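You operate a simulated robot arm through the tools that you are given. There is no shell and no other tool. Be economical: measure what you need, move in short steps, check, and stop when the job is done.

The job below is to be done with a simulated robot arm. You get a single attempt, and the scene is never put back.

Task
Put the green bar on the top of the blue bench away on the top of the screen's hood. Fetch the round bottle from the third shelf from the bottom of the teal rack and set it in the red crate. Fetch the yellow wedge from the second shelf from the bottom of the teal rack and set it on the third shelf from the bottom of the blue rack. Take the green jug and leave it on the green tray. Press the white button on the tilt table two times. Take the green nozzle on the top of the grey bench and put it away on the top of the blue bench. Take the purple crate and put it on the top of the blue bench. Pull the lower drawer of the blue bench open. Do these in any order. Set down upright: yellow wedge, green jug, green nozzle.

The check looks at the end state, three seconds after you hand in, the way a careful person would. Anything else that was tipped, shoved, dropped, spilled or broken makes it a failure.

Robot
A 7-joint arm with a three-finger gripper on a trunk, on a base that drives. Base frame: it is fixed to the floor where the robot stands at the start and does not move with it; the origin is under the middle of the robot, x ahead of it, y to its left, z up. Units: mm, degrees, N and s.
Its first joint turns from -166.0 to 166.0 degrees. Places, roughly: green bar (17x3x3 cm) [500, 0, 800]; green jug (13x8x10 cm) [-1100, 2200, 1000]; green nozzle (4x4x6 cm) [1000, 3700, 900]; green tray [500, 5750, 1000]; lower drawer of the blue bench [600, 0, 500]; purple crate [-1250, 5000, 750]; red crate (24x19x8 cm) [-1500, -2800, 1200]; round bottle [-1750, -3000, 1250]; third shelf of the blue rack [900, -1000, 1200]; top of the blue bench [800, 400, 800]; top of the screen's hood (50x15 cm) [-3500, 5640, 1480]; white button on the tilt table [500, 3600, 900]; yellow wedge (9x6x7 cm) [-1900, -3000, 800]. Payload 2.69 kg.
The TCP is the grasp point between the finger pads, 29 mm short of the fingertips. In the tool frame z runs along the fingers and y along their closing line. Largest opening 120 mm; the body of the gripper starts 78 mm behind the TCP.
Orientation is that of the tool frame in the base frame, as a unit quaternion [w, x, y, z]. With the fingers straight down and closing along the base's y, the tool's x points along the base's -x, its y along +y and its z along -z.

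Tools
- The arm moves only by the tool send_rows. Its argument "steps" is a list of rows, each a list of 7 numbers: the finger opening in mm, from 0 to 120, then the shift along the tool's x, y, z in mm, then the turn, a rotation vector about the tool's x, y, z in rad. In form: [[gripper, dx, dy, dz, ax, ay, az], ...]. A call has 1 to 8 rows; each row shifts and turns the commanded pose from where the row before left it, along the tool's axes as they then stand. Rows are played at 5 a second. More than 50 mm and 8.6 degrees between two rows, or a gripper value outside its range, and nothing of the call is played. A pose out of reach is approached as far as the arm can. The call stops where the force on the tool passes 40 N (or 10 N more than at its start, if that is more) or the arm is blocked; 0.2 s more then pass. The fingers move at their own pace and stop on an object; they squeeze with about 31 N. The grip force told is the motor's: it shows also when the fingers shut on nothing. Time passes only in rows, and 0.2 s behind the last, so rows that do not move let the fingers close. It gives the time, the measured TCP pose, the force on the tool (base axes), the opening and the grip force at its end, in the units of the frame above (readings bear some noise), with the torque about the TCP (base axes, N m) and any sound that the robot's microphone picked up, and new pictures: "views" is both (left out), scene, wrist or none.
- Cameras (640 x 400 px; columns grow to the right, rows downward): "scene" is now at [314.9, 155.4, 1386.6]; the picture's right is [-0.40, -0.92, -0.01], its down [0.04, -0.01, -1.00] and it looks along [0.92, -0.40, 0.04] (base axes); focal length 214 px, centre (320, 200). "wrist" rides on the gripper at [63, 0, -104] in the tool frame; the picture's right is [0.00, 1.00, 0.00], its down [-0.83, 0.00, -0.56] and it looks along [-0.56, 0.00, 0.83] (tool axes); focal length 275 px, centre (320, 200). There is no depth. A picture from a camera that has moved, and an enlarged one, comes with that camera's place and axes in the base frame and with its lens.
- lift_body(by): slides the trunk up (or, below 0, down) by that many mm; the arm and the scene camera ride with it, the base frame stays. It gives what a move gives, with no picture.
- steer(legs): drives the robot by 1 to 6 legs, each [ahead, left, turn to the left] in mm, mm and degrees, along the robot's own axes; the way and the turn of a leg run together, so that a leg with both is an arc; at most 1500 mm and 180 degrees a leg. The arm and the cameras ride along, it lands a little off, and it stops where it bumps. It gives what a move gives, and a new picture of the scene camera.
- head_to(pan, tilt): turns the head with the scene camera to pan (to the left, within 143 degrees either way) and tilt (down, from -29 to 69), counted from straight ahead of the robot. It gives what a move gives, and a new picture of the scene camera.
- inspect(camera, box): a new picture of the part [left, top, right, bottom] of that camera's present view, enlarged. The clock stands still meanwhile.
- sign_off(): hands the job in; it is judged then, once.

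Work in short steps. Places have to be worked out from the pictures, the camera data and where the tool is seen: move nearer, look again, correct. Check each grasp and each placing, and mend what went wrong. You have 207 turns and 260 pictures in all, those below and enlarged ones among them. Open the gripper and draw the arm clear of the work before you hand the job in, unless the task says otherwise.

The tools are called after "Call:" as name(argument=value, ...) on one line, values as JSON. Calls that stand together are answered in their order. send_rows: Moves the arm, as the interface text tells. Its arguments: {"type":"object","properties":{"steps":{"type":"array"},"views":{"type":"string","enum":["both","scene","wrist","none"]}},"required":["steps"]} The other tools are called the same way: lift_body (by) slides the trunk up or down; steer (legs) drives the base; head_to (pan, tilt) turns the head that bears the scene camera; inspect (camera, box) takes an enlarged picture of a part of a camera's view; sign_off () hands the job in.

At the start:

```text
clock: 0.0
tool_pos: [419.1, 320.8, 1043.3]
ee_rot: [0.002, 0.024, 1.0, -0.001]
contact_force: [-2.7, -0.4, 3.0]
moment: [0.1, -0.17, 0.02]
width: 120.0
finger_force: 0.0
trunk travel left (down, up): [-300.0, 286.0]
robot x, y, heading: [14.2, -0.0, -0.1]
head pan, tilt: [-106.4, 68.8]
```

scene: 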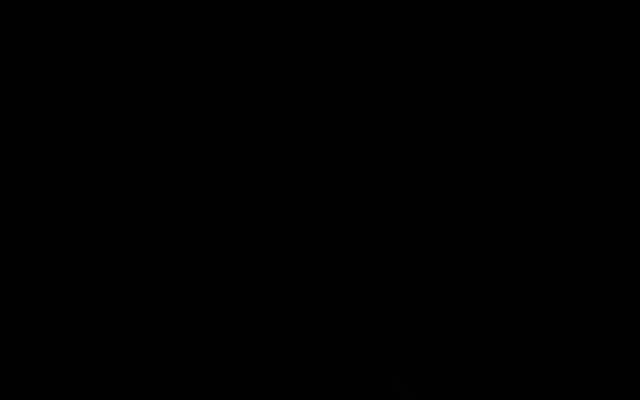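
wrist: 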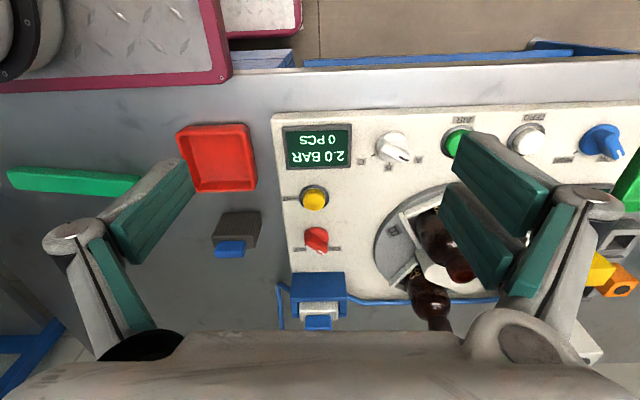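

The scene picture is black (the head apparently is turned into the body), so I turn the head straight ahead and down to see the bench.

Call:
head_to(pan=0, tilt=35)

```text
clock: 1.8
tool_pos: [436.9, 317.9, 1030.0]
ee_rot: [-0.007, 0.028, 1.0, -0.006]
contact_force: [-0.3, -0.5, 0.1]
moment: [-0.04, 0.0, -0.01]
width: 119.9
finger_force: 0.1
trunk travel left (down, up): [-300.0, 286.0]
robot x, y, heading: [10.5, -1.4, -0.1]
head pan, tilt: [0.0, 35.0]
camera scene: at [317.3, 152.2, 1362.6], right [-0.42, -0.91, -0.01], down [-0.19, 0.1, -0.98], along [0.89, -0.4, -0.21], focal length 214 px, centre (320, 200)
```

scene: 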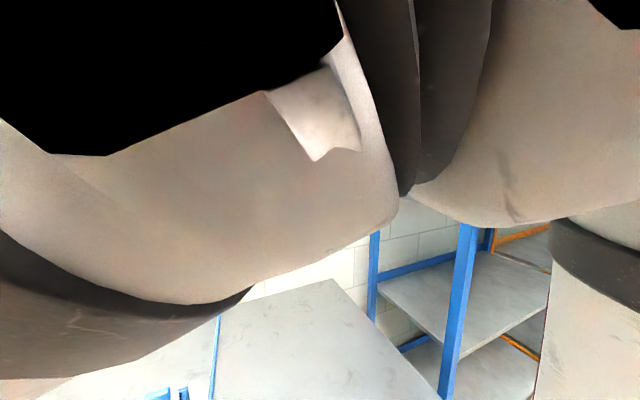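

The reported camera axes don't match pan/tilt; I test another head pose to learn how it behaves.

Call:
head_to(pan=40, tilt=35)

Call:
head_to(pan=0, tilt=60)

```text
clock: 2.9
tool_pos: [438.5, 317.9, 1030.5]
ee_rot: [-0.007, 0.03, 1.0, -0.006]
contact_force: [0.7, -0.1, 0.3]
moment: [0.0, 0.01, 0.02]
width: 120.3
finger_force: 0.2
trunk travel left (down, up): [-300.0, 286.0]
robot x, y, heading: [6.9, -2.3, -0.0]
head pan, tilt: [40.0, 35.0]
camera scene: at [317.5, 152.5, 1362.7], right [-0.41, -0.91, -0.01], down [-0.19, 0.1, -0.98], along [0.89, -0.4, -0.21], focal length 214 px, centre (320, 200)
```

scene: 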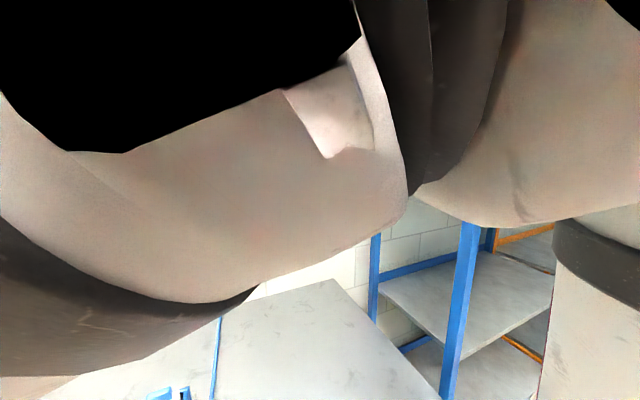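

```text
clock: 4.0
tool_pos: [438.5, 318.0, 1030.4]
ee_rot: [-0.007, 0.029, 1.0, -0.005]
contact_force: [0.1, -0.3, 0.2]
moment: [0.0, 0.03, -0.03]
width: 120.1
finger_force: 0.1
trunk travel left (down, up): [-300.0, 286.0]
robot x, y, heading: [8.4, 0.5, 0.1]
head pan, tilt: [0.0, 60.0]
camera scene: at [317.7, 152.9, 1362.7], right [-0.41, -0.91, -0.01], down [-0.19, 0.1, -0.98], along [0.89, -0.4, -0.21], focal length 214 px, centre (320, 200)
```

scene: 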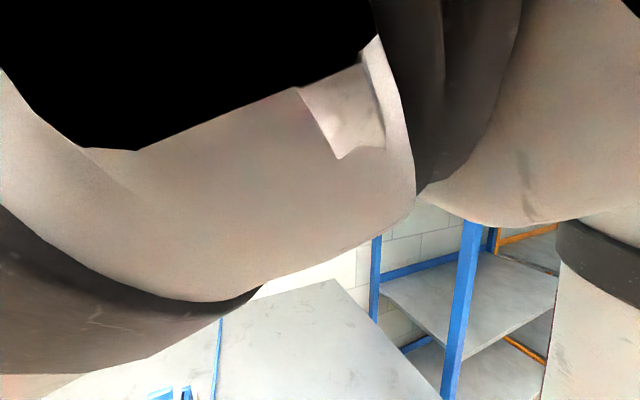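

The head seems to be stuck against, or the camera riding with, the arm. I raise the hand a bit and see whether the scene camera changes.

Call:
send_rows(steps=[[120, 0, 0, -40, 0, 0, 0], [120, 0, 0, -40, 0, 0, 0], [120, 0, 0, -40, 0, 0, 0], [120, 0, 0, -40, 0, 0, 0]])

```text
clock: 5.0
tool_pos: [432.5, 320.7, 1195.9]
ee_rot: [-0.002, 0.019, 1.0, -0.003]
contact_force: [0.2, 0.6, 0.7]
moment: [-0.02, 0.03, -0.01]
width: 119.8
finger_force: 0.0
trunk travel left (down, up): [-300.0, 286.0]
robot x, y, heading: [10.4, -1.5, 0.3]
head pan, tilt: [0.0, 60.0]
camera scene: at [305.3, 189.1, 1299.2], right [-0.03, -1.0, 0.0], down [-0.81, 0.02, -0.58], along [0.58, -0.01, -0.81], focal length 214 px, centre (320, 200)
camera wrist: at [370.1, 323.7, 1300.2], right [0.03, 1.0, 0.0], down [0.83, -0.03, 0.55], along [0.55, -0.02, -0.83], focal length 275 px, centre (320, 200)
```

scene: 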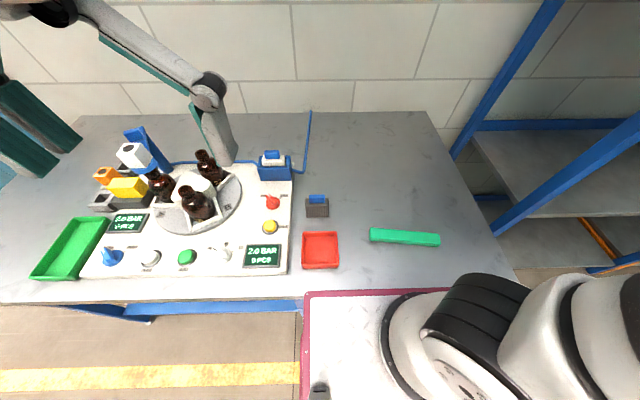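
wrist: 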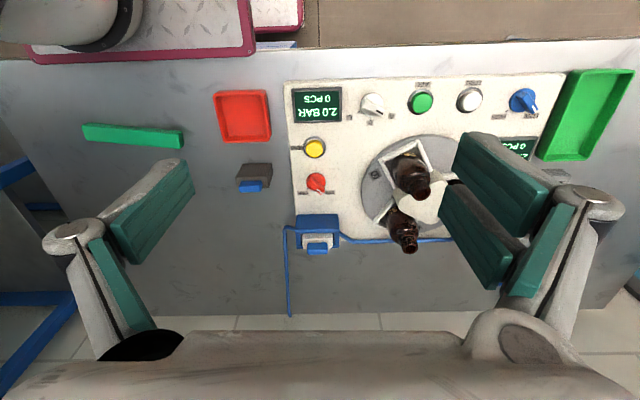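

The head is free now; the bar is at about (540,-32,805), closer than the tool-down reach of 620, so I must back off. I look behind on both sides first.

Call:
head_to(pan=140, tilt=25)

Call:
head_to(pan=80, tilt=20)

Call:
head_to(pan=-100, tilt=20)

```text
clock: 7.2
tool_pos: [435.8, 320.1, 1194.1]
ee_rot: [-0.004, 0.023, 1.0, -0.002]
contact_force: [1.0, -0.3, -0.1]
moment: [0.02, -0.01, 0.02]
width: 120.0
finger_force: 0.2
trunk travel left (down, up): [-300.0, 286.0]
robot x, y, heading: [8.4, -1.4, 0.3]
head pan, tilt: [140.0, 25.0]
camera scene: at [162.2, 250.2, 1340.6], right [0.64, 0.77, 0.01], down [0.34, -0.27, -0.9], along [-0.68, 0.58, -0.44], focal length 214 px, centre (320, 200)
```

scene: 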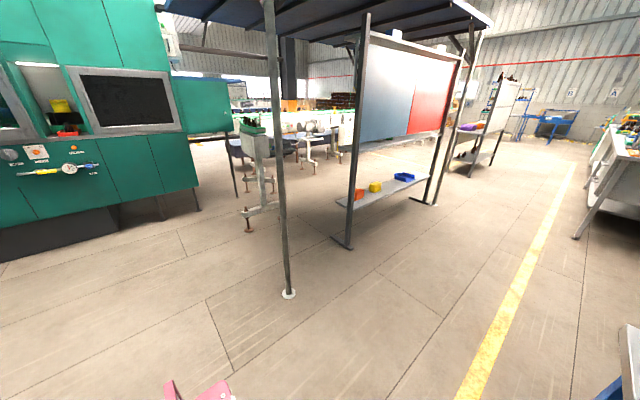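

```text
clock: 8.5
tool_pos: [435.6, 320.6, 1194.1]
ee_rot: [-0.005, 0.023, 1.0, -0.001]
contact_force: [-0.3, -0.1, 0.2]
moment: [0.04, -0.02, 0.05]
width: 119.8
finger_force: 0.0
trunk travel left (down, up): [-300.0, 286.0]
robot x, y, heading: [5.8, 0.6, 0.2]
head pan, tilt: [80.0, 20.0]
camera scene: at [248.6, 282.6, 1350.6], right [0.98, -0.17, 0.02], down [-0.04, -0.34, -0.94], along [0.17, 0.93, -0.34], focal length 214 px, centre (320, 200)
```

scene: 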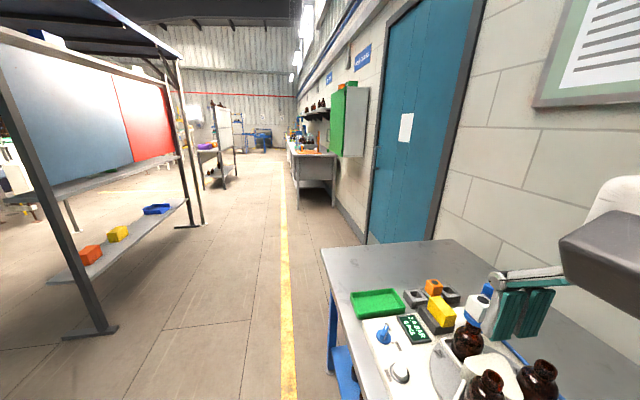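

```text
clock: 11.2
tool_pos: [435.8, 321.3, 1193.3]
ee_rot: [-0.005, 0.022, 1.0, -0.001]
contact_force: [-1.0, -0.1, -0.9]
moment: [0.0, -0.05, 0.0]
width: 119.9
finger_force: 0.0
trunk travel left (down, up): [-300.0, 286.0]
robot x, y, heading: [13.6, 3.1, 0.1]
head pan, tilt: [-100.0, 20.0]
camera scene: at [216.3, 99.1, 1349.9], right [-0.98, 0.17, -0.02], down [0.08, 0.34, -0.94], along [-0.15, -0.93, -0.35], focal length 214 px, centre (320, 200)
```

scene: 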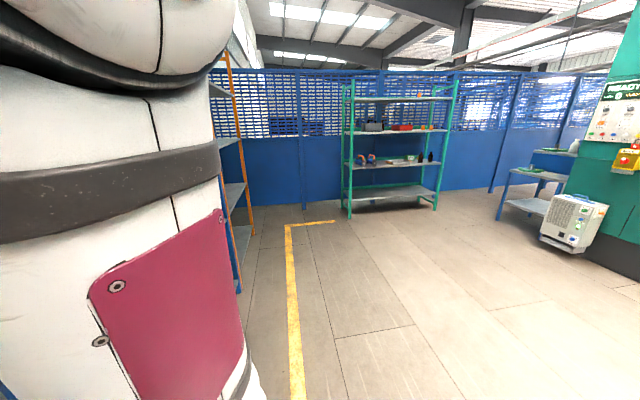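

Floor behind is free. I back up 200 mm, so the bar lies about 730 mm from the axis.

Call:
steer(legs=[[-200, 0, 0]])

Call:
head_to(pan=0, tilt=45)

```text
clock: 12.4
tool_pos: [466.2, 320.5, 1172.2]
ee_rot: [-0.018, 0.022, 1.0, -0.002]
contact_force: [-0.3, 0.3, -0.6]
moment: [-0.01, 0.0, -0.01]
width: 119.8
finger_force: 0.0
trunk travel left (down, up): [-300.0, 286.0]
robot x, y, heading: [12.8, -0.8, 0.1]
head pan, tilt: [-100.0, 20.0]
stopped in leg 1: the robot was blocked; the commanded pose is now the measured one
camera scene: at [214.5, 98.8, 1349.5], right [-0.98, 0.17, -0.02], down [0.08, 0.34, -0.94], along [-0.15, -0.93, -0.35], focal length 214 px, centre (320, 200)
```

scene: 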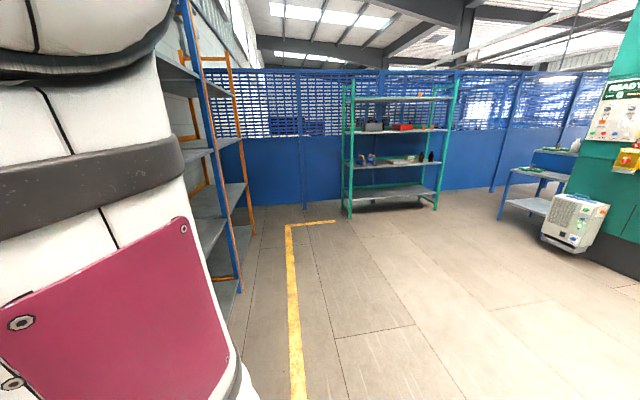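

```text
clock: 14.1
tool_pos: [466.6, 321.0, 1174.1]
ee_rot: [-0.017, 0.022, 1.0, -0.002]
contact_force: [0.2, 0.3, 0.6]
moment: [-0.01, 0.0, -0.02]
width: 120.1
finger_force: 0.1
trunk travel left (down, up): [-300.0, 286.0]
robot x, y, heading: [7.5, 1.1, 0.1]
head pan, tilt: [0.0, 45.0]
camera scene: at [313.2, 190.6, 1313.3], right [0.0, -1.0, 0.0], down [-0.69, 0.0, -0.72], along [0.72, 0.0, -0.69], focal length 214 px, centre (320, 200)
```

scene: 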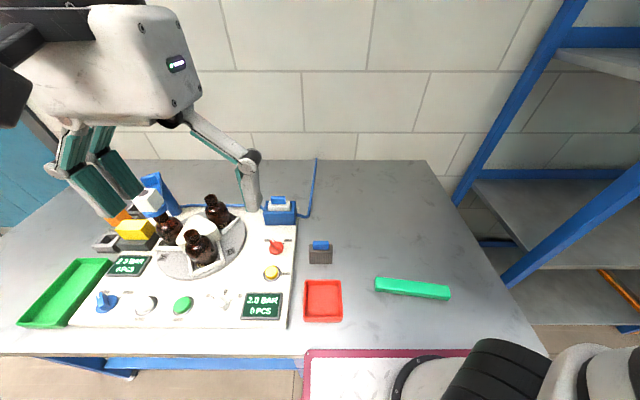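

Blocked, oddly. I look down behind on both sides for an obstacle.

Call:
head_to(pan=142, tilt=50)

Call:
head_to(pan=-142, tilt=45)

```text
clock: 16.4
tool_pos: [466.9, 319.6, 1172.6]
ee_rot: [-0.018, 0.022, 1.0, -0.002]
contact_force: [-0.2, -0.8, -0.5]
moment: [-0.05, -0.01, 0.0]
width: 120.1
finger_force: 0.1
trunk travel left (down, up): [-300.0, 286.0]
robot x, y, heading: [8.6, -2.2, 0.1]
head pan, tilt: [142.0, 50.0]
camera scene: at [171.7, 237.7, 1303.0], right [0.61, 0.79, 0.01], down [0.62, -0.47, -0.63], along [-0.49, 0.39, -0.78], focal length 214 px, centre (320, 200)
```

scene: 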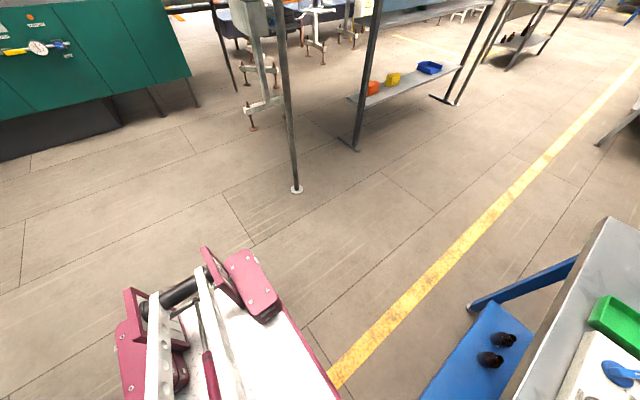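

```text
clock: 20.3
tool_pos: [467.9, 320.3, 1173.7]
ee_rot: [-0.018, 0.022, 1.0, -0.002]
contact_force: [-0.1, 0.5, -0.1]
moment: [0.03, -0.03, 0.01]
width: 119.9
finger_force: 0.1
trunk travel left (down, up): [-300.0, 286.0]
robot x, y, heading: [9.7, -0.8, 0.2]
head pan, tilt: [-142.0, 45.0]
camera scene: at [168.5, 140.1, 1309.9], right [-0.62, 0.79, -0.01], down [0.57, 0.44, -0.69], along [-0.54, -0.44, -0.72], focal length 214 px, centre (320, 200)
```

scene: 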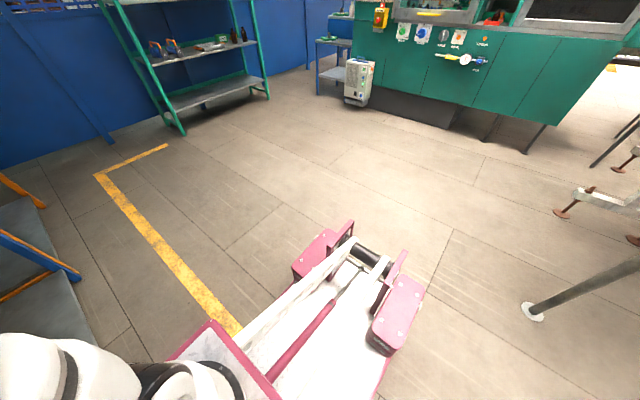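

Behind is clear; possibly the arm was the blocking thing. I try a short backward leg.

Call:
steer(legs=[[-80, 0, 0]])

```text
clock: 21.5
tool_pos: [498.0, 320.2, 1151.4]
ee_rot: [-0.032, 0.02, 0.999, -0.003]
contact_force: [-0.5, -0.3, -0.2]
moment: [0.01, -0.03, 0.01]
width: 119.8
finger_force: 0.0
trunk travel left (down, up): [-300.0, 286.0]
robot x, y, heading: [4.0, -3.6, 0.3]
head pan, tilt: [-142.0, 45.0]
stopped in leg 1: the robot was blocked; the commanded pose is now the measured one
camera scene: at [166.9, 139.3, 1309.6], right [-0.62, 0.78, -0.02], down [0.57, 0.44, -0.69], along [-0.54, -0.44, -0.72], focal length 214 px, centre (320, 200)
```

scene: 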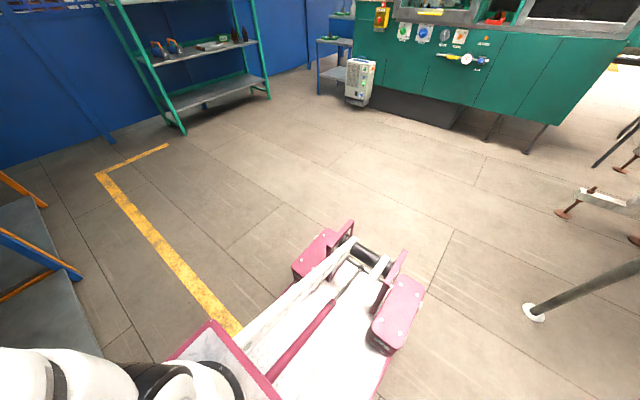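

Each attempt pushed the hand outward, so the too-folded arm is the likely cause. I extend the hand forward to about x=700 at this height and then retry.

Call:
send_rows(steps=[[120, -40, 0, -10, 0, 0, 0], [120, -40, 0, -10, 0, 0, 0], [120, -40, 0, -10, 0, 0, 0], [120, -40, 0, -10, 0, 0, 0], [120, -40, 0, -10, 0, 0, 0]], views="none")

Call:
steer(legs=[[-100, 0, 0]])

```text
clock: 22.7
tool_pos: [699.7, 312.9, 1188.4]
ee_rot: [-0.031, 0.021, 0.999, -0.003]
contact_force: [0.0, -0.2, 0.2]
moment: [-0.02, 0.0, -0.02]
width: 120.0
finger_force: 0.1
trunk travel left (down, up): [-300.0, 286.0]
robot x, y, heading: [10.6, 0.7, 0.4]
head pan, tilt: [-142.0, 45.0]
```

```text
clock: 23.8
tool_pos: [728.0, 313.8, 1160.8]
ee_rot: [-0.044, 0.018, 0.999, -0.003]
contact_force: [-0.2, 0.9, 0.1]
moment: [0.0, -0.07, 0.01]
width: 119.7
finger_force: 0.1
trunk travel left (down, up): [-300.0, 286.0]
robot x, y, heading: [8.5, -7.4, 0.7]
head pan, tilt: [-142.0, 45.0]
stopped in leg 1: the robot was blocked; the commanded pose is now the measured one
camera scene: at [165.8, 138.0, 1309.6], right [-0.62, 0.78, -0.02], down [0.57, 0.44, -0.69], along [-0.53, -0.44, -0.72], focal length 214 px, centre (320, 200)
```

scene: 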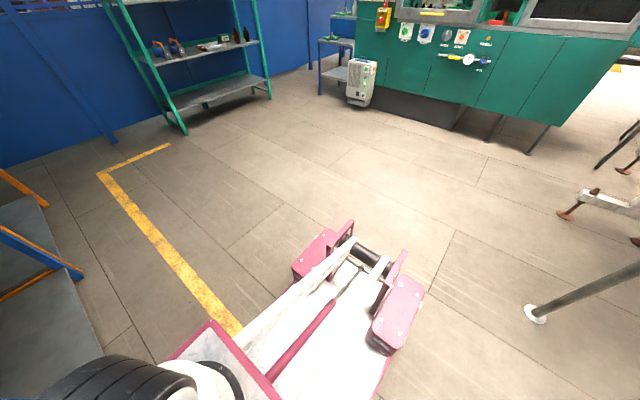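

Still blocked, base creeping in heading only; something catches the base. I look straight down in front.

Call:
head_to(pan=20, tilt=69)

Call:
head_to(pan=-60, tilt=65)

```text
clock: 26.3
tool_pos: [726.4, 312.8, 1161.1]
ee_rot: [-0.045, 0.018, 0.999, -0.003]
contact_force: [-0.1, 1.1, -0.2]
moment: [0.03, -0.01, -0.04]
width: 120.1
finger_force: 0.1
trunk travel left (down, up): [-300.0, 286.0]
robot x, y, heading: [9.2, -5.1, 0.7]
head pan, tilt: [20.0, 68.8]
camera scene: at [283.1, 208.4, 1283.8], right [0.35, -0.94, 0.01], down [-0.86, -0.33, -0.38], along [0.36, 0.13, -0.92], focal length 214 px, centre (320, 200)
```

scene: 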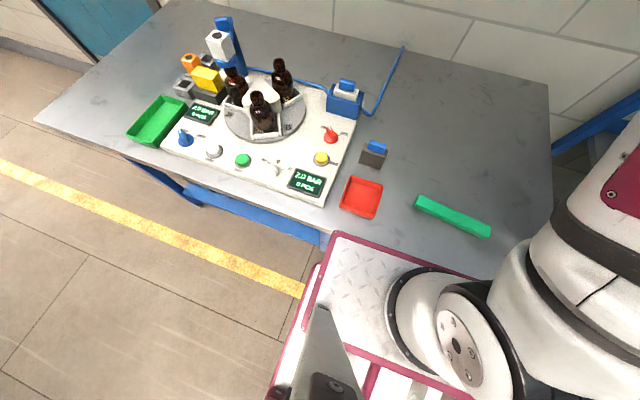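

```text
clock: 27.8
tool_pos: [728.4, 312.9, 1161.1]
ee_rot: [-0.045, 0.018, 0.999, -0.003]
contact_force: [-0.2, 0.3, 0.1]
moment: [-0.01, 0.03, -0.02]
width: 119.9
finger_force: 0.1
trunk travel left (down, up): [-300.0, 286.0]
robot x, y, heading: [13.8, -7.8, 1.1]
head pan, tilt: [-60.0, 65.0]
camera scene: at [262.0, 136.5, 1287.1], right [-0.86, -0.51, -0.02], down [-0.45, 0.78, -0.43], along [0.24, -0.36, -0.9], focal length 214 px, centre (320, 200)
```

scene: 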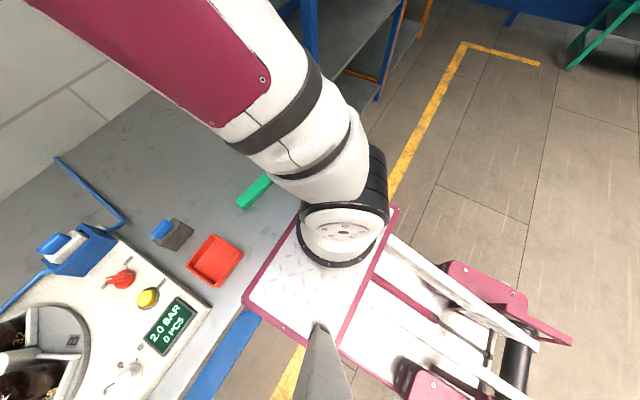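

Nothing obvious. The plate sits tight at the bench edge; I raise the trunk a little in case it is snagged and then retry the backing.

Call:
lift_body(by=60)

Call:
steer(legs=[[-60, 0, 0]])

```text
clock: 28.8
tool_pos: [740.2, 314.0, 1209.0]
ee_rot: [-0.05, 0.018, 0.999, -0.004]
contact_force: [0.4, 0.4, 0.0]
moment: [0.02, -0.03, 0.0]
width: 120.0
finger_force: 0.0
trunk travel left (down, up): [-360.0, 226.0]
robot x, y, heading: [10.6, -3.8, 0.9]
head pan, tilt: [-60.0, 65.0]
```

```text
clock: 29.8
tool_pos: [678.5, 313.1, 1208.9]
ee_rot: [-0.05, 0.018, 0.999, -0.004]
contact_force: [-0.6, -0.4, -1.1]
moment: [-0.03, -0.03, -0.01]
width: 120.0
finger_force: 0.1
trunk travel left (down, up): [-360.0, 226.0]
robot x, y, heading: [-51.7, -7.9, 0.3]
head pan, tilt: [-60.0, 65.0]
camera scene: at [204.5, 135.4, 1330.8], right [-0.86, -0.51, 0.0], down [-0.46, 0.78, -0.42], along [0.22, -0.36, -0.91], focal length 214 px, centre (320, 200)
```

scene: 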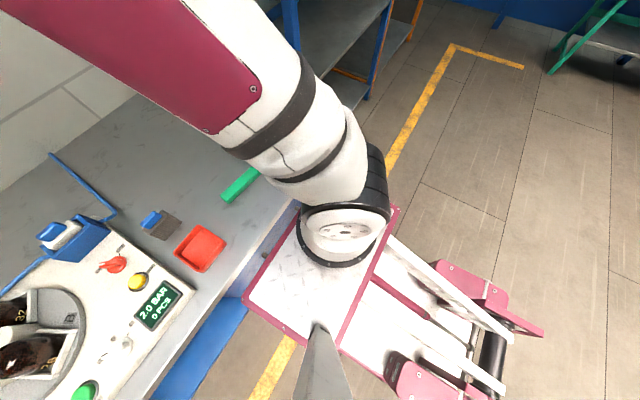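

That freed it. I back off another 150 mm.

Call:
steer(legs=[[-150, 0, 0]])

Call:
send_rows(steps=[[60, 0, -45, 0, 0, 0, 0], [60, 0, -45, 0, 0, 0, 0], [60, 0, -45, 0, 0, 0, 0], [60, 0, -45, 0, 0, 0, 0], [60, 0, -45, 0, 0, 0, 0], [60, 0, -45, 0, 0, 0, 0], [60, 0, -45, 0, 0, 0, 0]], views="wrist")

```text
clock: 31.2
tool_pos: [528.7, 311.7, 1209.1]
ee_rot: [-0.049, 0.018, 0.999, -0.003]
contact_force: [0.6, -0.3, -0.1]
moment: [0.02, 0.02, 0.02]
width: 120.1
finger_force: 0.0
trunk travel left (down, up): [-360.0, 226.0]
robot x, y, heading: [-202.3, -7.2, 0.8]
head pan, tilt: [-60.0, 65.0]
camera scene: at [54.1, 133.7, 1330.8], right [-0.86, -0.51, 0.0], down [-0.46, 0.78, -0.42], along [0.22, -0.36, -0.91], focal length 214 px, centre (320, 200)
```

scene: 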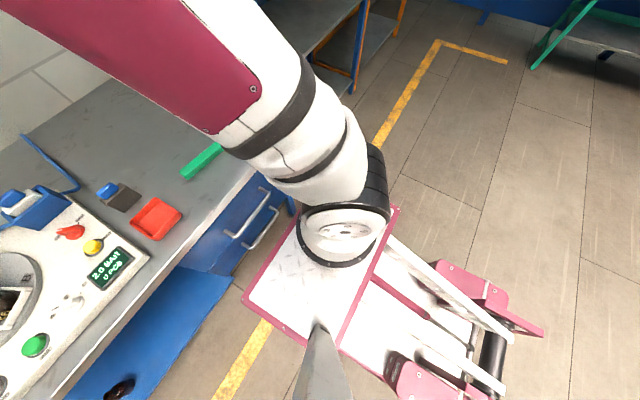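

```text
clock: 32.8
tool_pos: [517.7, -2.7, 1212.0]
ee_rot: [-0.048, 0.017, 0.999, -0.003]
contact_force: [-0.9, 0.5, -0.5]
moment: [-0.07, 0.0, -0.02]
width: 60.2
finger_force: 0.1
trunk travel left (down, up): [-360.0, 226.0]
robot x, y, heading: [-202.0, -5.0, 0.8]
head pan, tilt: [-60.0, 65.0]
camera wrist: at [464.8, -0.4, 1321.6], right [0.03, 1.0, -0.01], down [0.88, -0.02, 0.47], along [0.47, -0.02, -0.88], focal length 275 px, centre (320, 200)
```

wrist: 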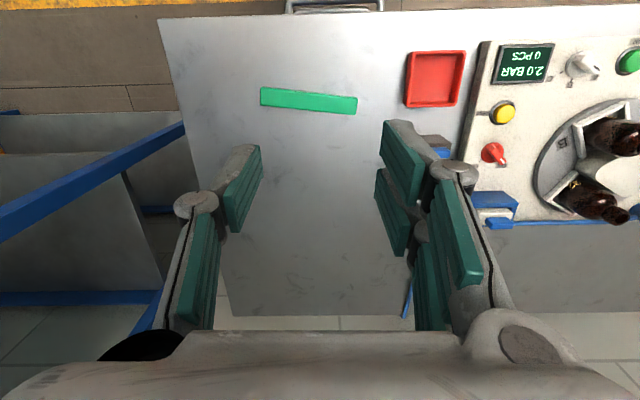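

The bar reads at about (536,-26), axis tilted ~7° from y. I level the tool and turn it about -84° so the fingers close across the bar.

Call:
send_rows(steps=[[70, 0, 0, 0, 0, -0.096, 0], [70, 0, 0, 0, 0, 0, -0.147], [70, 0, 0, 0, 0, 0, -0.147], [70, 0, 0, 0, 0, 0, -0.147], [70, 0, 0, 0, 0, 0, -0.147], [70, 0, 0, 0, 0, 0, -0.147], [70, 0, 0, 0, 0, 0, -0.147], [70, 0, 0, 0, 0, 0, -0.147]], views="none")

Call:
send_rows(steps=[[70, 0, 0, 40, 0, 0, -0.147], [70, 0, 0, 40, 0, 0, -0.147], [70, 0, 0, 40, 0, 0, -0.147], [70, 0, 0, 40, 0, 0, 0], [70, 0, 0, 40, 0, 0, 0]], views="wrist")

```text
clock: 34.6
tool_pos: [517.5, -4.3, 1212.1]
ee_rot: [-0.004, -0.477, 0.879, -0.003]
contact_force: [-0.3, 1.4, -0.9]
moment: [0.0, 0.01, -0.02]
width: 70.2
finger_force: 0.1
trunk travel left (down, up): [-360.0, 226.0]
robot x, y, heading: [-199.6, -4.6, 0.6]
head pan, tilt: [-60.0, 65.0]
```

```text
clock: 35.8
tool_pos: [517.1, -5.9, 1011.1]
ee_rot: [-0.004, -0.657, 0.754, -0.002]
contact_force: [-0.3, 0.4, 0.4]
moment: [0.01, -0.02, -0.01]
width: 70.1
finger_force: 0.1
trunk travel left (down, up): [-360.0, 226.0]
robot x, y, heading: [-200.7, -2.5, 0.7]
head pan, tilt: [-60.0, 65.0]
camera wrist: at [509.1, -67.4, 1115.6], right [-0.99, 0.13, 0.0], down [0.11, 0.83, 0.55], along [0.07, 0.54, -0.84], focal length 275 px, centre (320, 200)
```

wrist: 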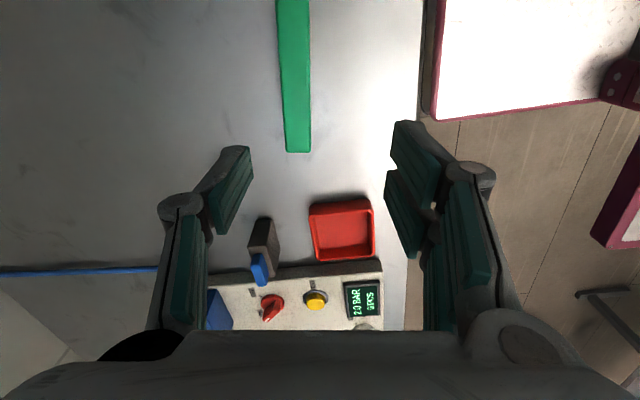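

The bar's far end is at (549,50), so its centre is about (538,-35) and it is aligned with the fingers. I shift over it and descend to z≈870 for a check.

Call:
send_rows(steps=[[70, 26, -25, 20, 0, 0, 0], [70, 0, 0, 40, 0, 0, 0], [70, 0, 0, 40, 0, 0, 0], [70, 0, 0, 40, 0, 0, 0]], views="wrist")

```text
clock: 36.8
tool_pos: [538.4, -33.1, 872.2]
ee_rot: [-0.003, -0.657, 0.754, -0.003]
contact_force: [0.2, 0.0, -0.1]
moment: [-0.03, -0.02, 0.01]
width: 69.8
finger_force: 0.0
trunk travel left (down, up): [-360.0, 226.0]
robot x, y, heading: [-199.8, -7.3, 0.9]
head pan, tilt: [-60.0, 65.0]
camera wrist: at [530.1, -96.2, 976.2], right [-0.99, 0.13, 0.0], down [0.11, 0.83, 0.55], along [0.07, 0.54, -0.84], focal length 275 px, centre (320, 200)
```

wrist: 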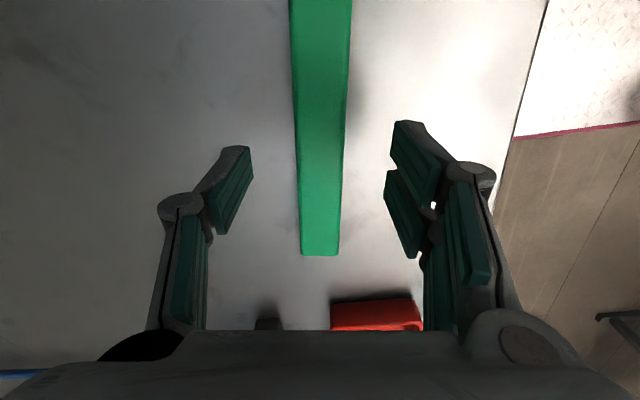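

Centred well. I descend to z≈834 (fingertips just above the bench) and close.

Call:
send_rows(steps=[[70, 0, 0, 25, 0, 0, 0], [70, 0, 0, 12, 0, 0, 0], [70, 0, 0, 0, 0, 0, 0], [20, 0, 0, 0, 0, 0, 0], [20, 0, 0, 0, 0, 0, 0], [20, 0, 0, 0, 0, 0, 0]], views="wrist")

```text
clock: 38.2
tool_pos: [539.3, -34.9, 834.8]
ee_rot: [-0.004, -0.657, 0.754, -0.002]
contact_force: [0.4, 0.7, 0.7]
moment: [-0.04, -0.05, 0.0]
width: 29.2
finger_force: 30.7
trunk travel left (down, up): [-360.0, 226.0]
robot x, y, heading: [-202.4, -9.2, 0.5]
head pan, tilt: [-60.0, 65.0]
camera wrist: at [530.0, -96.2, 940.0], right [-0.99, 0.13, 0.0], down [0.11, 0.83, 0.55], along [0.07, 0.54, -0.84], focal length 275 px, centre (320, 200)
```

wrist: 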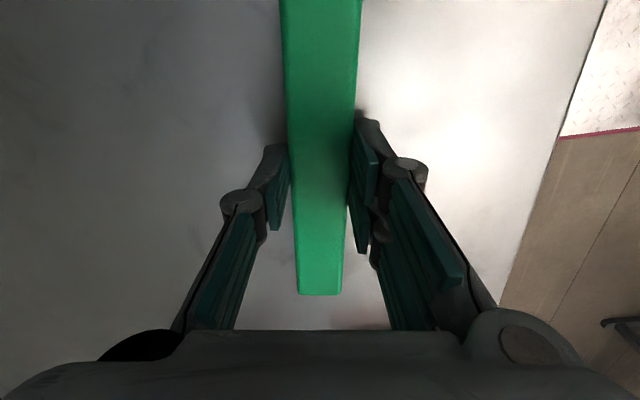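

The bar is held (29.2 mm, 31 N). I lift it well above the bench.

Call:
send_rows(steps=[[15, 0, 0, -45, 0, 0, 0], [15, 0, 0, -45, 0, 0, 0], [15, 0, 0, -45, 0, 0, 0], [15, 0, 0, -45, 0, 0, 0], [15, 0, 0, -45, 0, 0, 0], [15, 0, 0, -45, 0, 0, 0], [15, 0, 0, -45, 0, 0, 0], [15, 0, 0, -45, 0, 0, 0]], views="none")

Call:
steer(legs=[[-150, 0, 0], [0, 0, 90]])

Call:
head_to(pan=0, tilt=15)

```text
clock: 40.0
tool_pos: [538.6, -31.7, 1195.9]
ee_rot: [-0.003, -0.657, 0.754, -0.002]
contact_force: [0.8, 0.5, 0.5]
moment: [0.03, 0.01, 0.0]
width: 15.2
finger_force: 0.1
trunk travel left (down, up): [-360.0, 226.0]
robot x, y, heading: [-207.0, -9.3, 0.7]
head pan, tilt: [-60.0, 65.0]
```

```text
clock: 45.2
tool_pos: [-328.9, 732.9, 1196.1]
ee_rot: [0.001, 0.998, -0.066, 0.004]
contact_force: [0.4, 0.2, -0.5]
moment: [0.0, -0.02, 0.02]
width: 15.2
finger_force: 0.1
trunk travel left (down, up): [-360.0, 226.0]
robot x, y, heading: [-349.8, -9.7, 90.8]
head pan, tilt: [-60.0, 65.0]
camera scene: at [-492.3, 248.0, 1330.9], right [0.51, -0.86, 0.0], down [-0.78, -0.47, -0.42], along [0.36, 0.22, -0.91], focal length 214 px, centre (320, 200)
```

scene: 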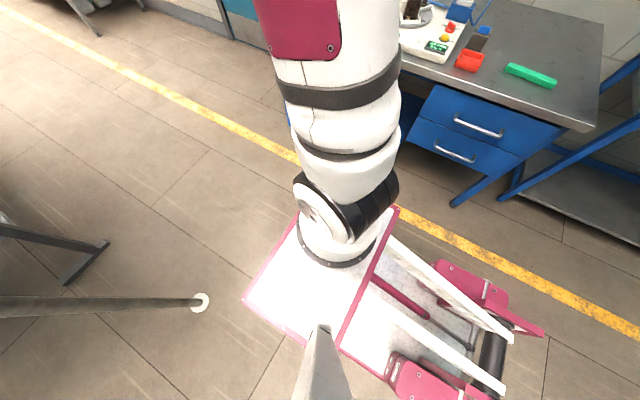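

```text
clock: 46.5
tool_pos: [-327.6, 731.7, 1197.5]
ee_rot: [0.001, 0.998, -0.067, 0.004]
contact_force: [0.4, -0.1, 0.4]
moment: [0.01, 0.01, 0.01]
width: 15.1
finger_force: 0.0
trunk travel left (down, up): [-360.0, 226.0]
robot x, y, heading: [-354.1, -13.5, 90.7]
head pan, tilt: [0.0, 15.0]
camera scene: at [-545.7, 310.2, 1402.6], right [1.0, 0.01, 0.0], down [0.0, -0.26, -0.97], along [-0.01, 0.97, -0.26], focal length 214 px, centre (320, 200)
```

scene: 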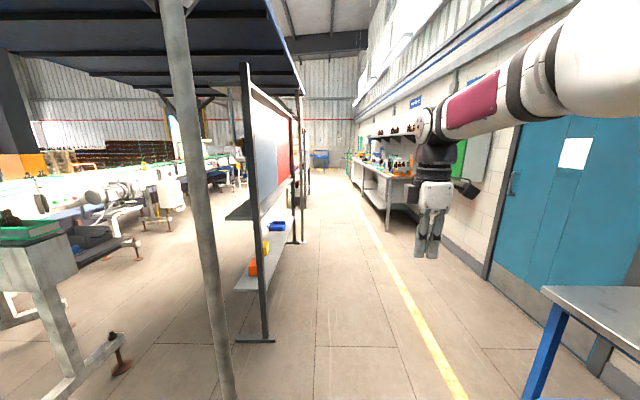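

The fingers shut to 15 mm with no load: the bar slipped out and is still on the bench. I go back to regrasp lower and lift slowly.

Call:
steer(legs=[[0, 0, -90], [150, 0, 0]])

Call:
send_rows(steps=[[70, 0, 0, 45, 0, 0, 0], [70, 0, 0, 45, 0, 0, 0], [70, 0, 0, 45, 0, 0, 0], [70, 0, 0, 45, 0, 0, 0]], views="wrist")

```text
clock: 51.6
tool_pos: [540.7, -0.1, 1195.8]
ee_rot: [-0.003, -0.671, 0.742, -0.002]
contact_force: [-0.1, 0.4, -0.1]
moment: [-0.04, 0.01, 0.0]
width: 14.9
finger_force: 0.0
trunk travel left (down, up): [-360.0, 226.0]
robot x, y, heading: [-204.2, -3.1, 2.7]
head pan, tilt: [0.0, 15.0]
camera scene: at [108.8, 203.5, 1402.7], right [0.05, -1.0, 0.0], down [-0.26, -0.01, -0.97], along [0.96, 0.05, -0.26], focal length 214 px, centre (320, 200)
```

scene: 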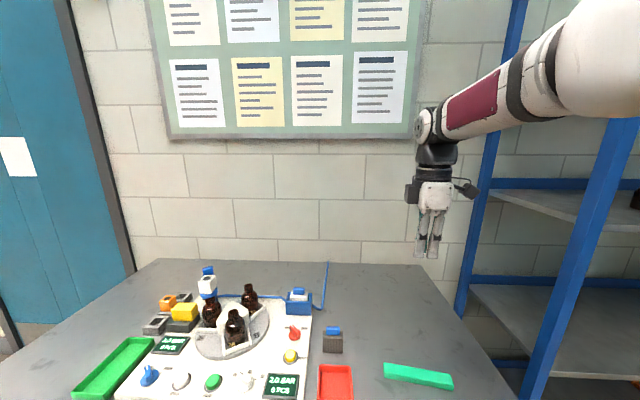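

```text
clock: 52.6
tool_pos: [539.3, -2.7, 1014.7]
ee_rot: [-0.004, -0.67, 0.742, -0.002]
contact_force: [-0.2, -1.2, 0.5]
moment: [0.0, -0.06, -0.02]
width: 69.9
finger_force: 0.0
trunk travel left (down, up): [-360.0, 226.0]
robot x, y, heading: [-202.6, -4.3, 2.7]
head pan, tilt: [0.0, 15.0]
camera wrist: at [534.0, -65.6, 1120.1], right [-1.0, 0.1, 0.0], down [0.08, 0.83, 0.55], along [0.05, 0.55, -0.84], focal length 275 px, centre (320, 200)
```

wrist: 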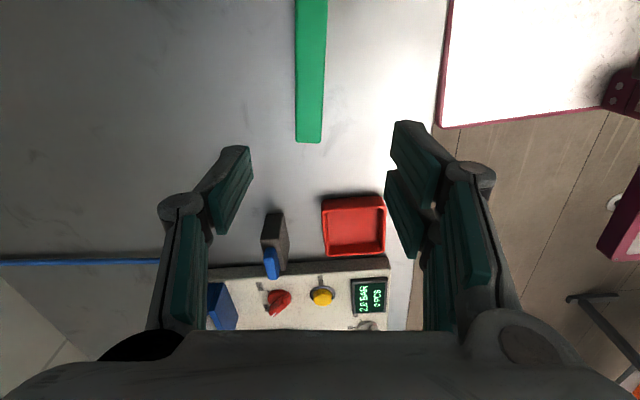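

The bar lies as before, centre about (546,-38). I move over it, lower to z≈834, then feel gently for the bench.

Call:
send_rows(steps=[[70, 34, -10, 20, 0, 0, 0], [70, 0, 0, 45, 0, 0, 0], [70, 0, 0, 45, 0, 0, 0], [70, 0, 0, 40, 0, 0, 0], [70, 0, 0, 28, 0, 0, 0], [70, 0, 0, 3, 0, 0, 0], [70, 0, 0, 3, 0, 0, 0]], views="wrist")

```text
clock: 54.2
tool_pos: [544.9, -39.9, 831.6]
ee_rot: [-0.004, -0.669, 0.743, -0.001]
contact_force: [0.4, -0.6, 0.5]
moment: [0.02, 0.04, 0.01]
width: 69.9
finger_force: 0.1
trunk travel left (down, up): [-360.0, 226.0]
robot x, y, heading: [-202.3, -1.9, 2.7]
head pan, tilt: [0.0, 15.0]
camera wrist: at [539.2, -101.5, 937.8], right [-1.0, 0.1, 0.0], down [0.08, 0.83, 0.55], along [0.05, 0.55, -0.84], focal length 275 px, centre (320, 200)
```

wrist: 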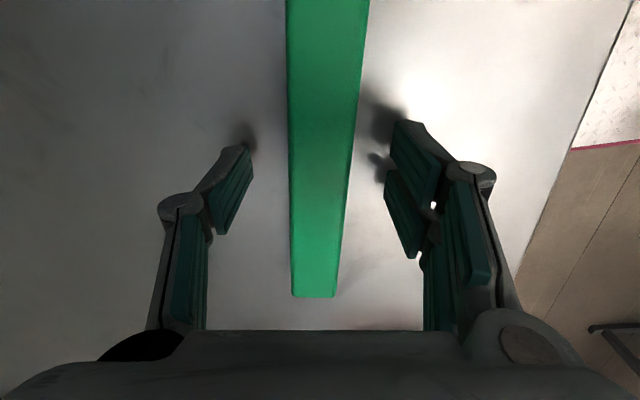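

Not touching yet; I go down in 3 mm steps to feel the bench.

Call:
send_rows(steps=[[70, 0, 0, 3, 0, 0, 0], [70, 0, 0, 3, 0, 0, 0], [70, 0, 0, 3, 0, 0, 0], [70, 0, 0, 3, 0, 0, 0], [70, 0, 0, 3, 0, 0, 0], [70, 0, 0, 3, 0, 0, 0]], views="none")

```text
clock: 55.2
tool_pos: [541.4, -37.8, 828.3]
ee_rot: [-0.006, -0.671, 0.741, -0.004]
contact_force: [-41.3, 4.3, 81.5]
moment: [1.47, 1.15, 0.87]
width: 32.9
finger_force: 29.0
trunk travel left (down, up): [-360.0, 226.0]
robot x, y, heading: [-202.1, -5.2, 2.5]
head pan, tilt: [0.0, 15.0]
stopped in row 4: the force on the tool passed its limit at 51 N (the readings are from after the stop); the commanded pose is now the measured one
```

Touched the bench at TCP z≈827 (bench ≈798). I raise 3 mm, close fully, and lift slowly.

Call:
send_rows(steps=[[70, 0, 0, -3, 0, 0, 0], [70, 0, 0, 0, 0, 0, 0], [20, 0, 0, 0, 0, 0, 0], [20, 0, 0, 0, 0, 0, 0], [20, 0, 0, 0, 0, 0, 0], [20, 0, 0, -5, 0, 0, 0], [20, 0, 0, -10, 0, 0, 0], [20, 0, 0, -10, 0, 0, 0]], views="wrist")

```text
clock: 57.0
tool_pos: [547.4, -38.6, 851.1]
ee_rot: [-0.004, -0.669, 0.743, -0.003]
contact_force: [0.7, -0.2, -0.8]
moment: [-0.03, 0.0, -0.02]
width: 29.4
finger_force: 30.8
trunk travel left (down, up): [-360.0, 226.0]
robot x, y, heading: [-199.3, -1.1, 2.8]
head pan, tilt: [0.0, 15.0]
camera wrist: at [540.3, -100.9, 956.9], right [-1.0, 0.1, 0.0], down [0.08, 0.83, 0.55], along [0.05, 0.55, -0.84], focal length 275 px, centre (320, 200)
```

wrist: 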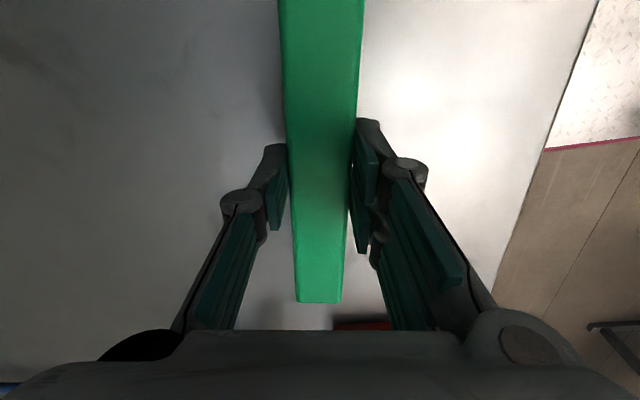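

Still 29.4 mm and the bar keeps its size in the image, so it rises with the hand. I lift on at moderate pace.

Call:
send_rows(steps=[[15, 0, 0, -20, 0, 0, 0], [15, 0, 0, -25, 0, 0, 0], [15, 0, 0, -30, 0, 0, 0], [15, 0, 0, -35, 0, 0, 0], [15, 0, 0, -35, 0, 0, 0], [15, 0, 0, -35, 0, 0, 0], [15, 0, 0, -35, 0, 0, 0], [15, 0, 0, -25, 0, 0, 0]], views="wrist")

```text
clock: 58.8
tool_pos: [545.2, -34.9, 1091.1]
ee_rot: [-0.004, -0.67, 0.742, -0.003]
contact_force: [-0.2, 0.5, -1.0]
moment: [-0.05, -0.02, 0.0]
width: 29.4
finger_force: 31.0
trunk travel left (down, up): [-360.0, 226.0]
robot x, y, heading: [-204.0, -1.2, 2.7]
head pan, tilt: [0.0, 15.0]
camera wrist: at [539.8, -97.1, 1196.1], right [-1.0, 0.1, 0.0], down [0.08, 0.83, 0.55], along [0.05, 0.55, -0.84], focal length 275 px, centre (320, 200)
```

wrist: 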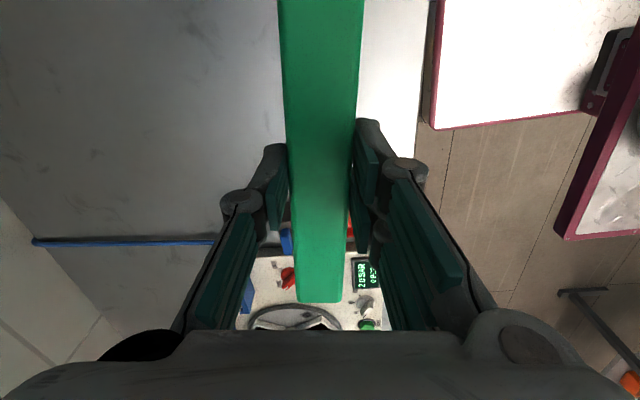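

Holding firmly. I lift another 100 mm, then back off, turn left and go up the aisle in stages.

Call:
send_rows(steps=[[15, 0, 0, -25, 0, 0, 0], [15, 0, 0, -25, 0, 0, 0], [15, 0, 0, -25, 0, 0, 0], [15, 0, 0, -25, 0, 0, 0]], views="none")

Call:
steer(legs=[[-100, 0, 0], [0, 0, 88], [1300, 0, 0], [1000, 0, 0]])

```text
clock: 59.8
tool_pos: [546.2, -34.4, 1190.6]
ee_rot: [-0.004, -0.671, 0.742, -0.004]
contact_force: [0.2, 0.1, -1.9]
moment: [-0.01, 0.02, -0.02]
width: 29.6
finger_force: 30.8
trunk travel left (down, up): [-360.0, 226.0]
robot x, y, heading: [-199.9, -2.7, 2.9]
head pan, tilt: [0.0, 15.0]
```

```text
clock: 75.5
tool_pos: [-295.7, 3020.2, 1190.7]
ee_rot: [-0.001, 0.998, -0.058, 0.006]
contact_force: [-0.7, 0.1, -1.4]
moment: [0.0, 0.0, 0.02]
width: 29.5
finger_force: 30.7
trunk travel left (down, up): [-360.0, 226.0]
robot x, y, heading: [-339.8, 2270.3, 91.7]
head pan, tilt: [0.0, 15.0]
camera scene: at [-540.7, 2588.8, 1402.7], right [1.0, 0.03, 0.0], down [0.01, -0.26, -0.97], along [-0.03, 0.97, -0.26], focal length 214 px, centre (320, 200)
```

scene: 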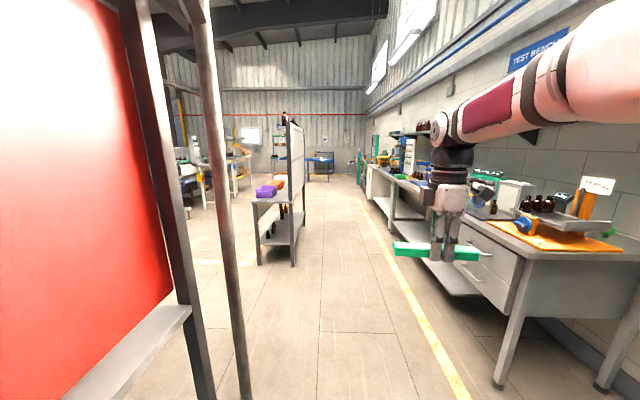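

I look left to find the screen with the hood and a path.

Call:
head_to(pan=30, tilt=10)

Call:
steer(legs=[[900, 0, 0]])

Call:
head_to(pan=75, tilt=12)

```text
clock: 76.5
tool_pos: [-296.6, 3021.3, 1190.2]
ee_rot: [0.0, 0.998, -0.058, 0.005]
contact_force: [0.0, -0.8, -0.8]
moment: [0.01, 0.01, 0.02]
width: 29.3
finger_force: 30.7
trunk travel left (down, up): [-360.0, 226.0]
robot x, y, heading: [-343.5, 2271.4, 91.6]
head pan, tilt: [30.0, 10.0]
camera scene: at [-586.7, 2574.5, 1410.8], right [0.85, 0.53, 0.0], down [0.09, -0.15, -0.98], along [-0.52, 0.84, -0.17], focal length 214 px, centre (320, 200)
```

scene: 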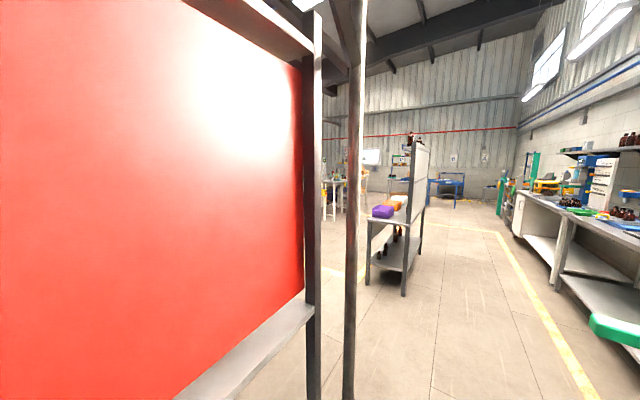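

```text
clock: 81.2
tool_pos: [-311.4, 3922.7, 1190.9]
ee_rot: [-0.001, 0.998, -0.064, 0.005]
contact_force: [0.0, 0.7, -1.4]
moment: [-0.05, -0.06, -0.01]
width: 29.2
finger_force: 31.3
trunk travel left (down, up): [-360.0, 226.0]
robot x, y, heading: [-362.4, 3176.9, 91.0]
head pan, tilt: [30.0, 10.0]
camera scene: at [-607.5, 3478.5, 1410.8], right [0.86, 0.52, 0.0], down [0.09, -0.15, -0.98], along [-0.51, 0.84, -0.17], focal length 214 px, centre (320, 200)
```

scene: 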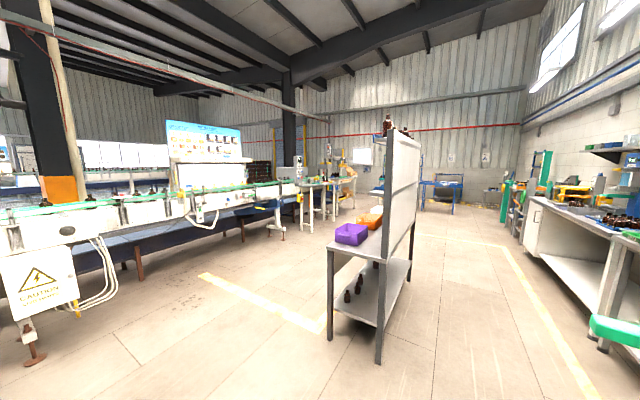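

```text
clock: 82.3
tool_pos: [-312.0, 3922.3, 1191.4]
ee_rot: [-0.001, 0.998, -0.063, 0.005]
contact_force: [-0.4, 0.6, -2.2]
moment: [0.02, -0.03, -0.02]
width: 29.4
finger_force: 31.2
trunk travel left (down, up): [-360.0, 226.0]
robot x, y, heading: [-361.8, 3177.5, 91.0]
head pan, tilt: [75.0, 12.0]
camera scene: at [-649.8, 3421.2, 1407.6], right [0.24, 0.97, 0.0], down [0.2, -0.05, -0.98], along [-0.95, 0.23, -0.21], focal length 214 px, centre (320, 200)
```

scene: 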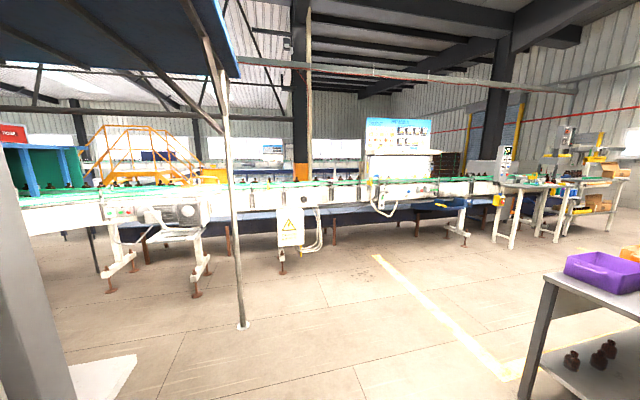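

The hood should project near (418,150): the white thing under the blue sign. I enlarge that.

Call:
inspect(camera="scene", box=[330, 100, 490, 250])

```text
2.67 times, centred on (410, 175) of scene
camera zoom: at [-649.8, 3421.2, 1407.6], right [0.24, 0.97, 0.0], down [0.2, -0.05, -0.98], along [-0.95, 0.23, -0.21], focal length 572 px, centre (80, 267)
```

zoom: 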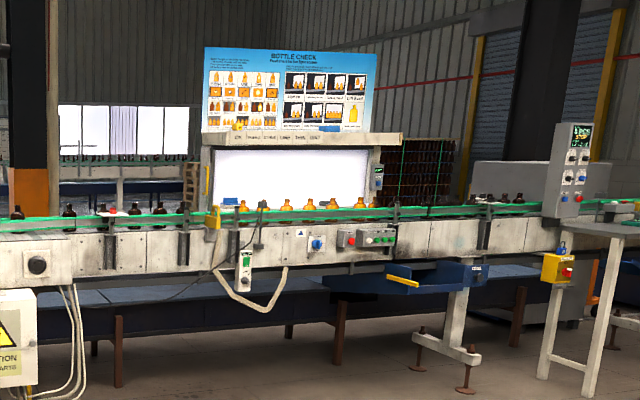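

The hood is the ledge above the lit "Bottle check" screen, behind a conveyor front at x≈-3100. The gap between canopy and the purple-crate bench (y 3300–4800) is free: I drive through it, turned toward -x.

Call:
steer(legs=[[800, 0, 0], [0, 150, 0], [0, 0, 89], [1300, 0, 0]])

Call:
head_to(pan=-50, tilt=12)

```text
clock: 97.6
tool_pos: [-2596.8, 4148.9, 1190.5]
ee_rot: [-0.004, 0.775, 0.632, 0.004]
contact_force: [-0.5, -0.4, -0.7]
moment: [0.01, 0.01, 0.03]
width: 29.3
finger_force: 31.1
trunk travel left (down, up): [-360.0, 226.0]
robot x, y, heading: [-1857.9, 4042.3, 177.0]
head pan, tilt: [75.0, 12.0]
camera scene: at [-2123.8, 3776.5, 1407.6], right [-0.95, 0.31, 0.0], down [0.06, 0.2, -0.98], along [-0.3, -0.93, -0.21], focal length 214 px, centre (320, 200)
```

scene: 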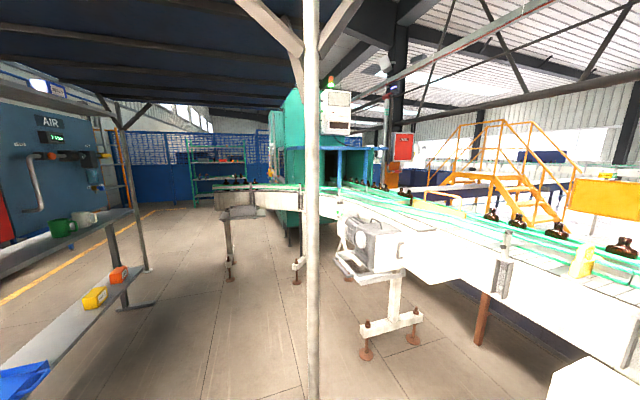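

```text
clock: 99.6
tool_pos: [-2595.7, 4149.2, 1191.1]
ee_rot: [-0.004, 0.775, 0.632, 0.003]
contact_force: [0.8, 0.1, -0.9]
moment: [-0.02, -0.01, -0.01]
width: 29.5
finger_force: 31.3
trunk travel left (down, up): [-360.0, 226.0]
robot x, y, heading: [-1857.5, 4039.6, 176.7]
head pan, tilt: [-50.0, 12.0]
camera scene: at [-2150.6, 3939.6, 1407.6], right [0.8, 0.6, 0.0], down [0.12, -0.17, -0.98], along [-0.59, 0.78, -0.21], focal length 214 px, centre (320, 200)
```

scene: 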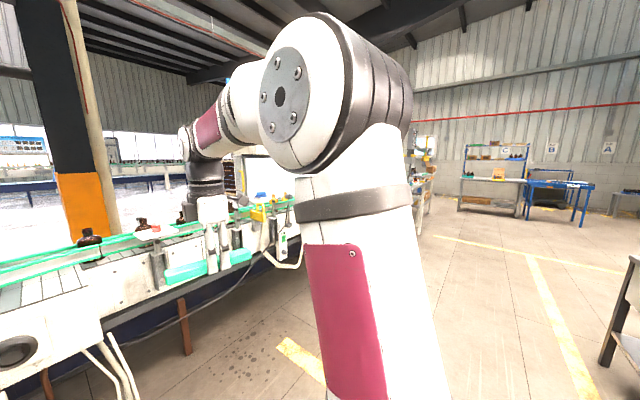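

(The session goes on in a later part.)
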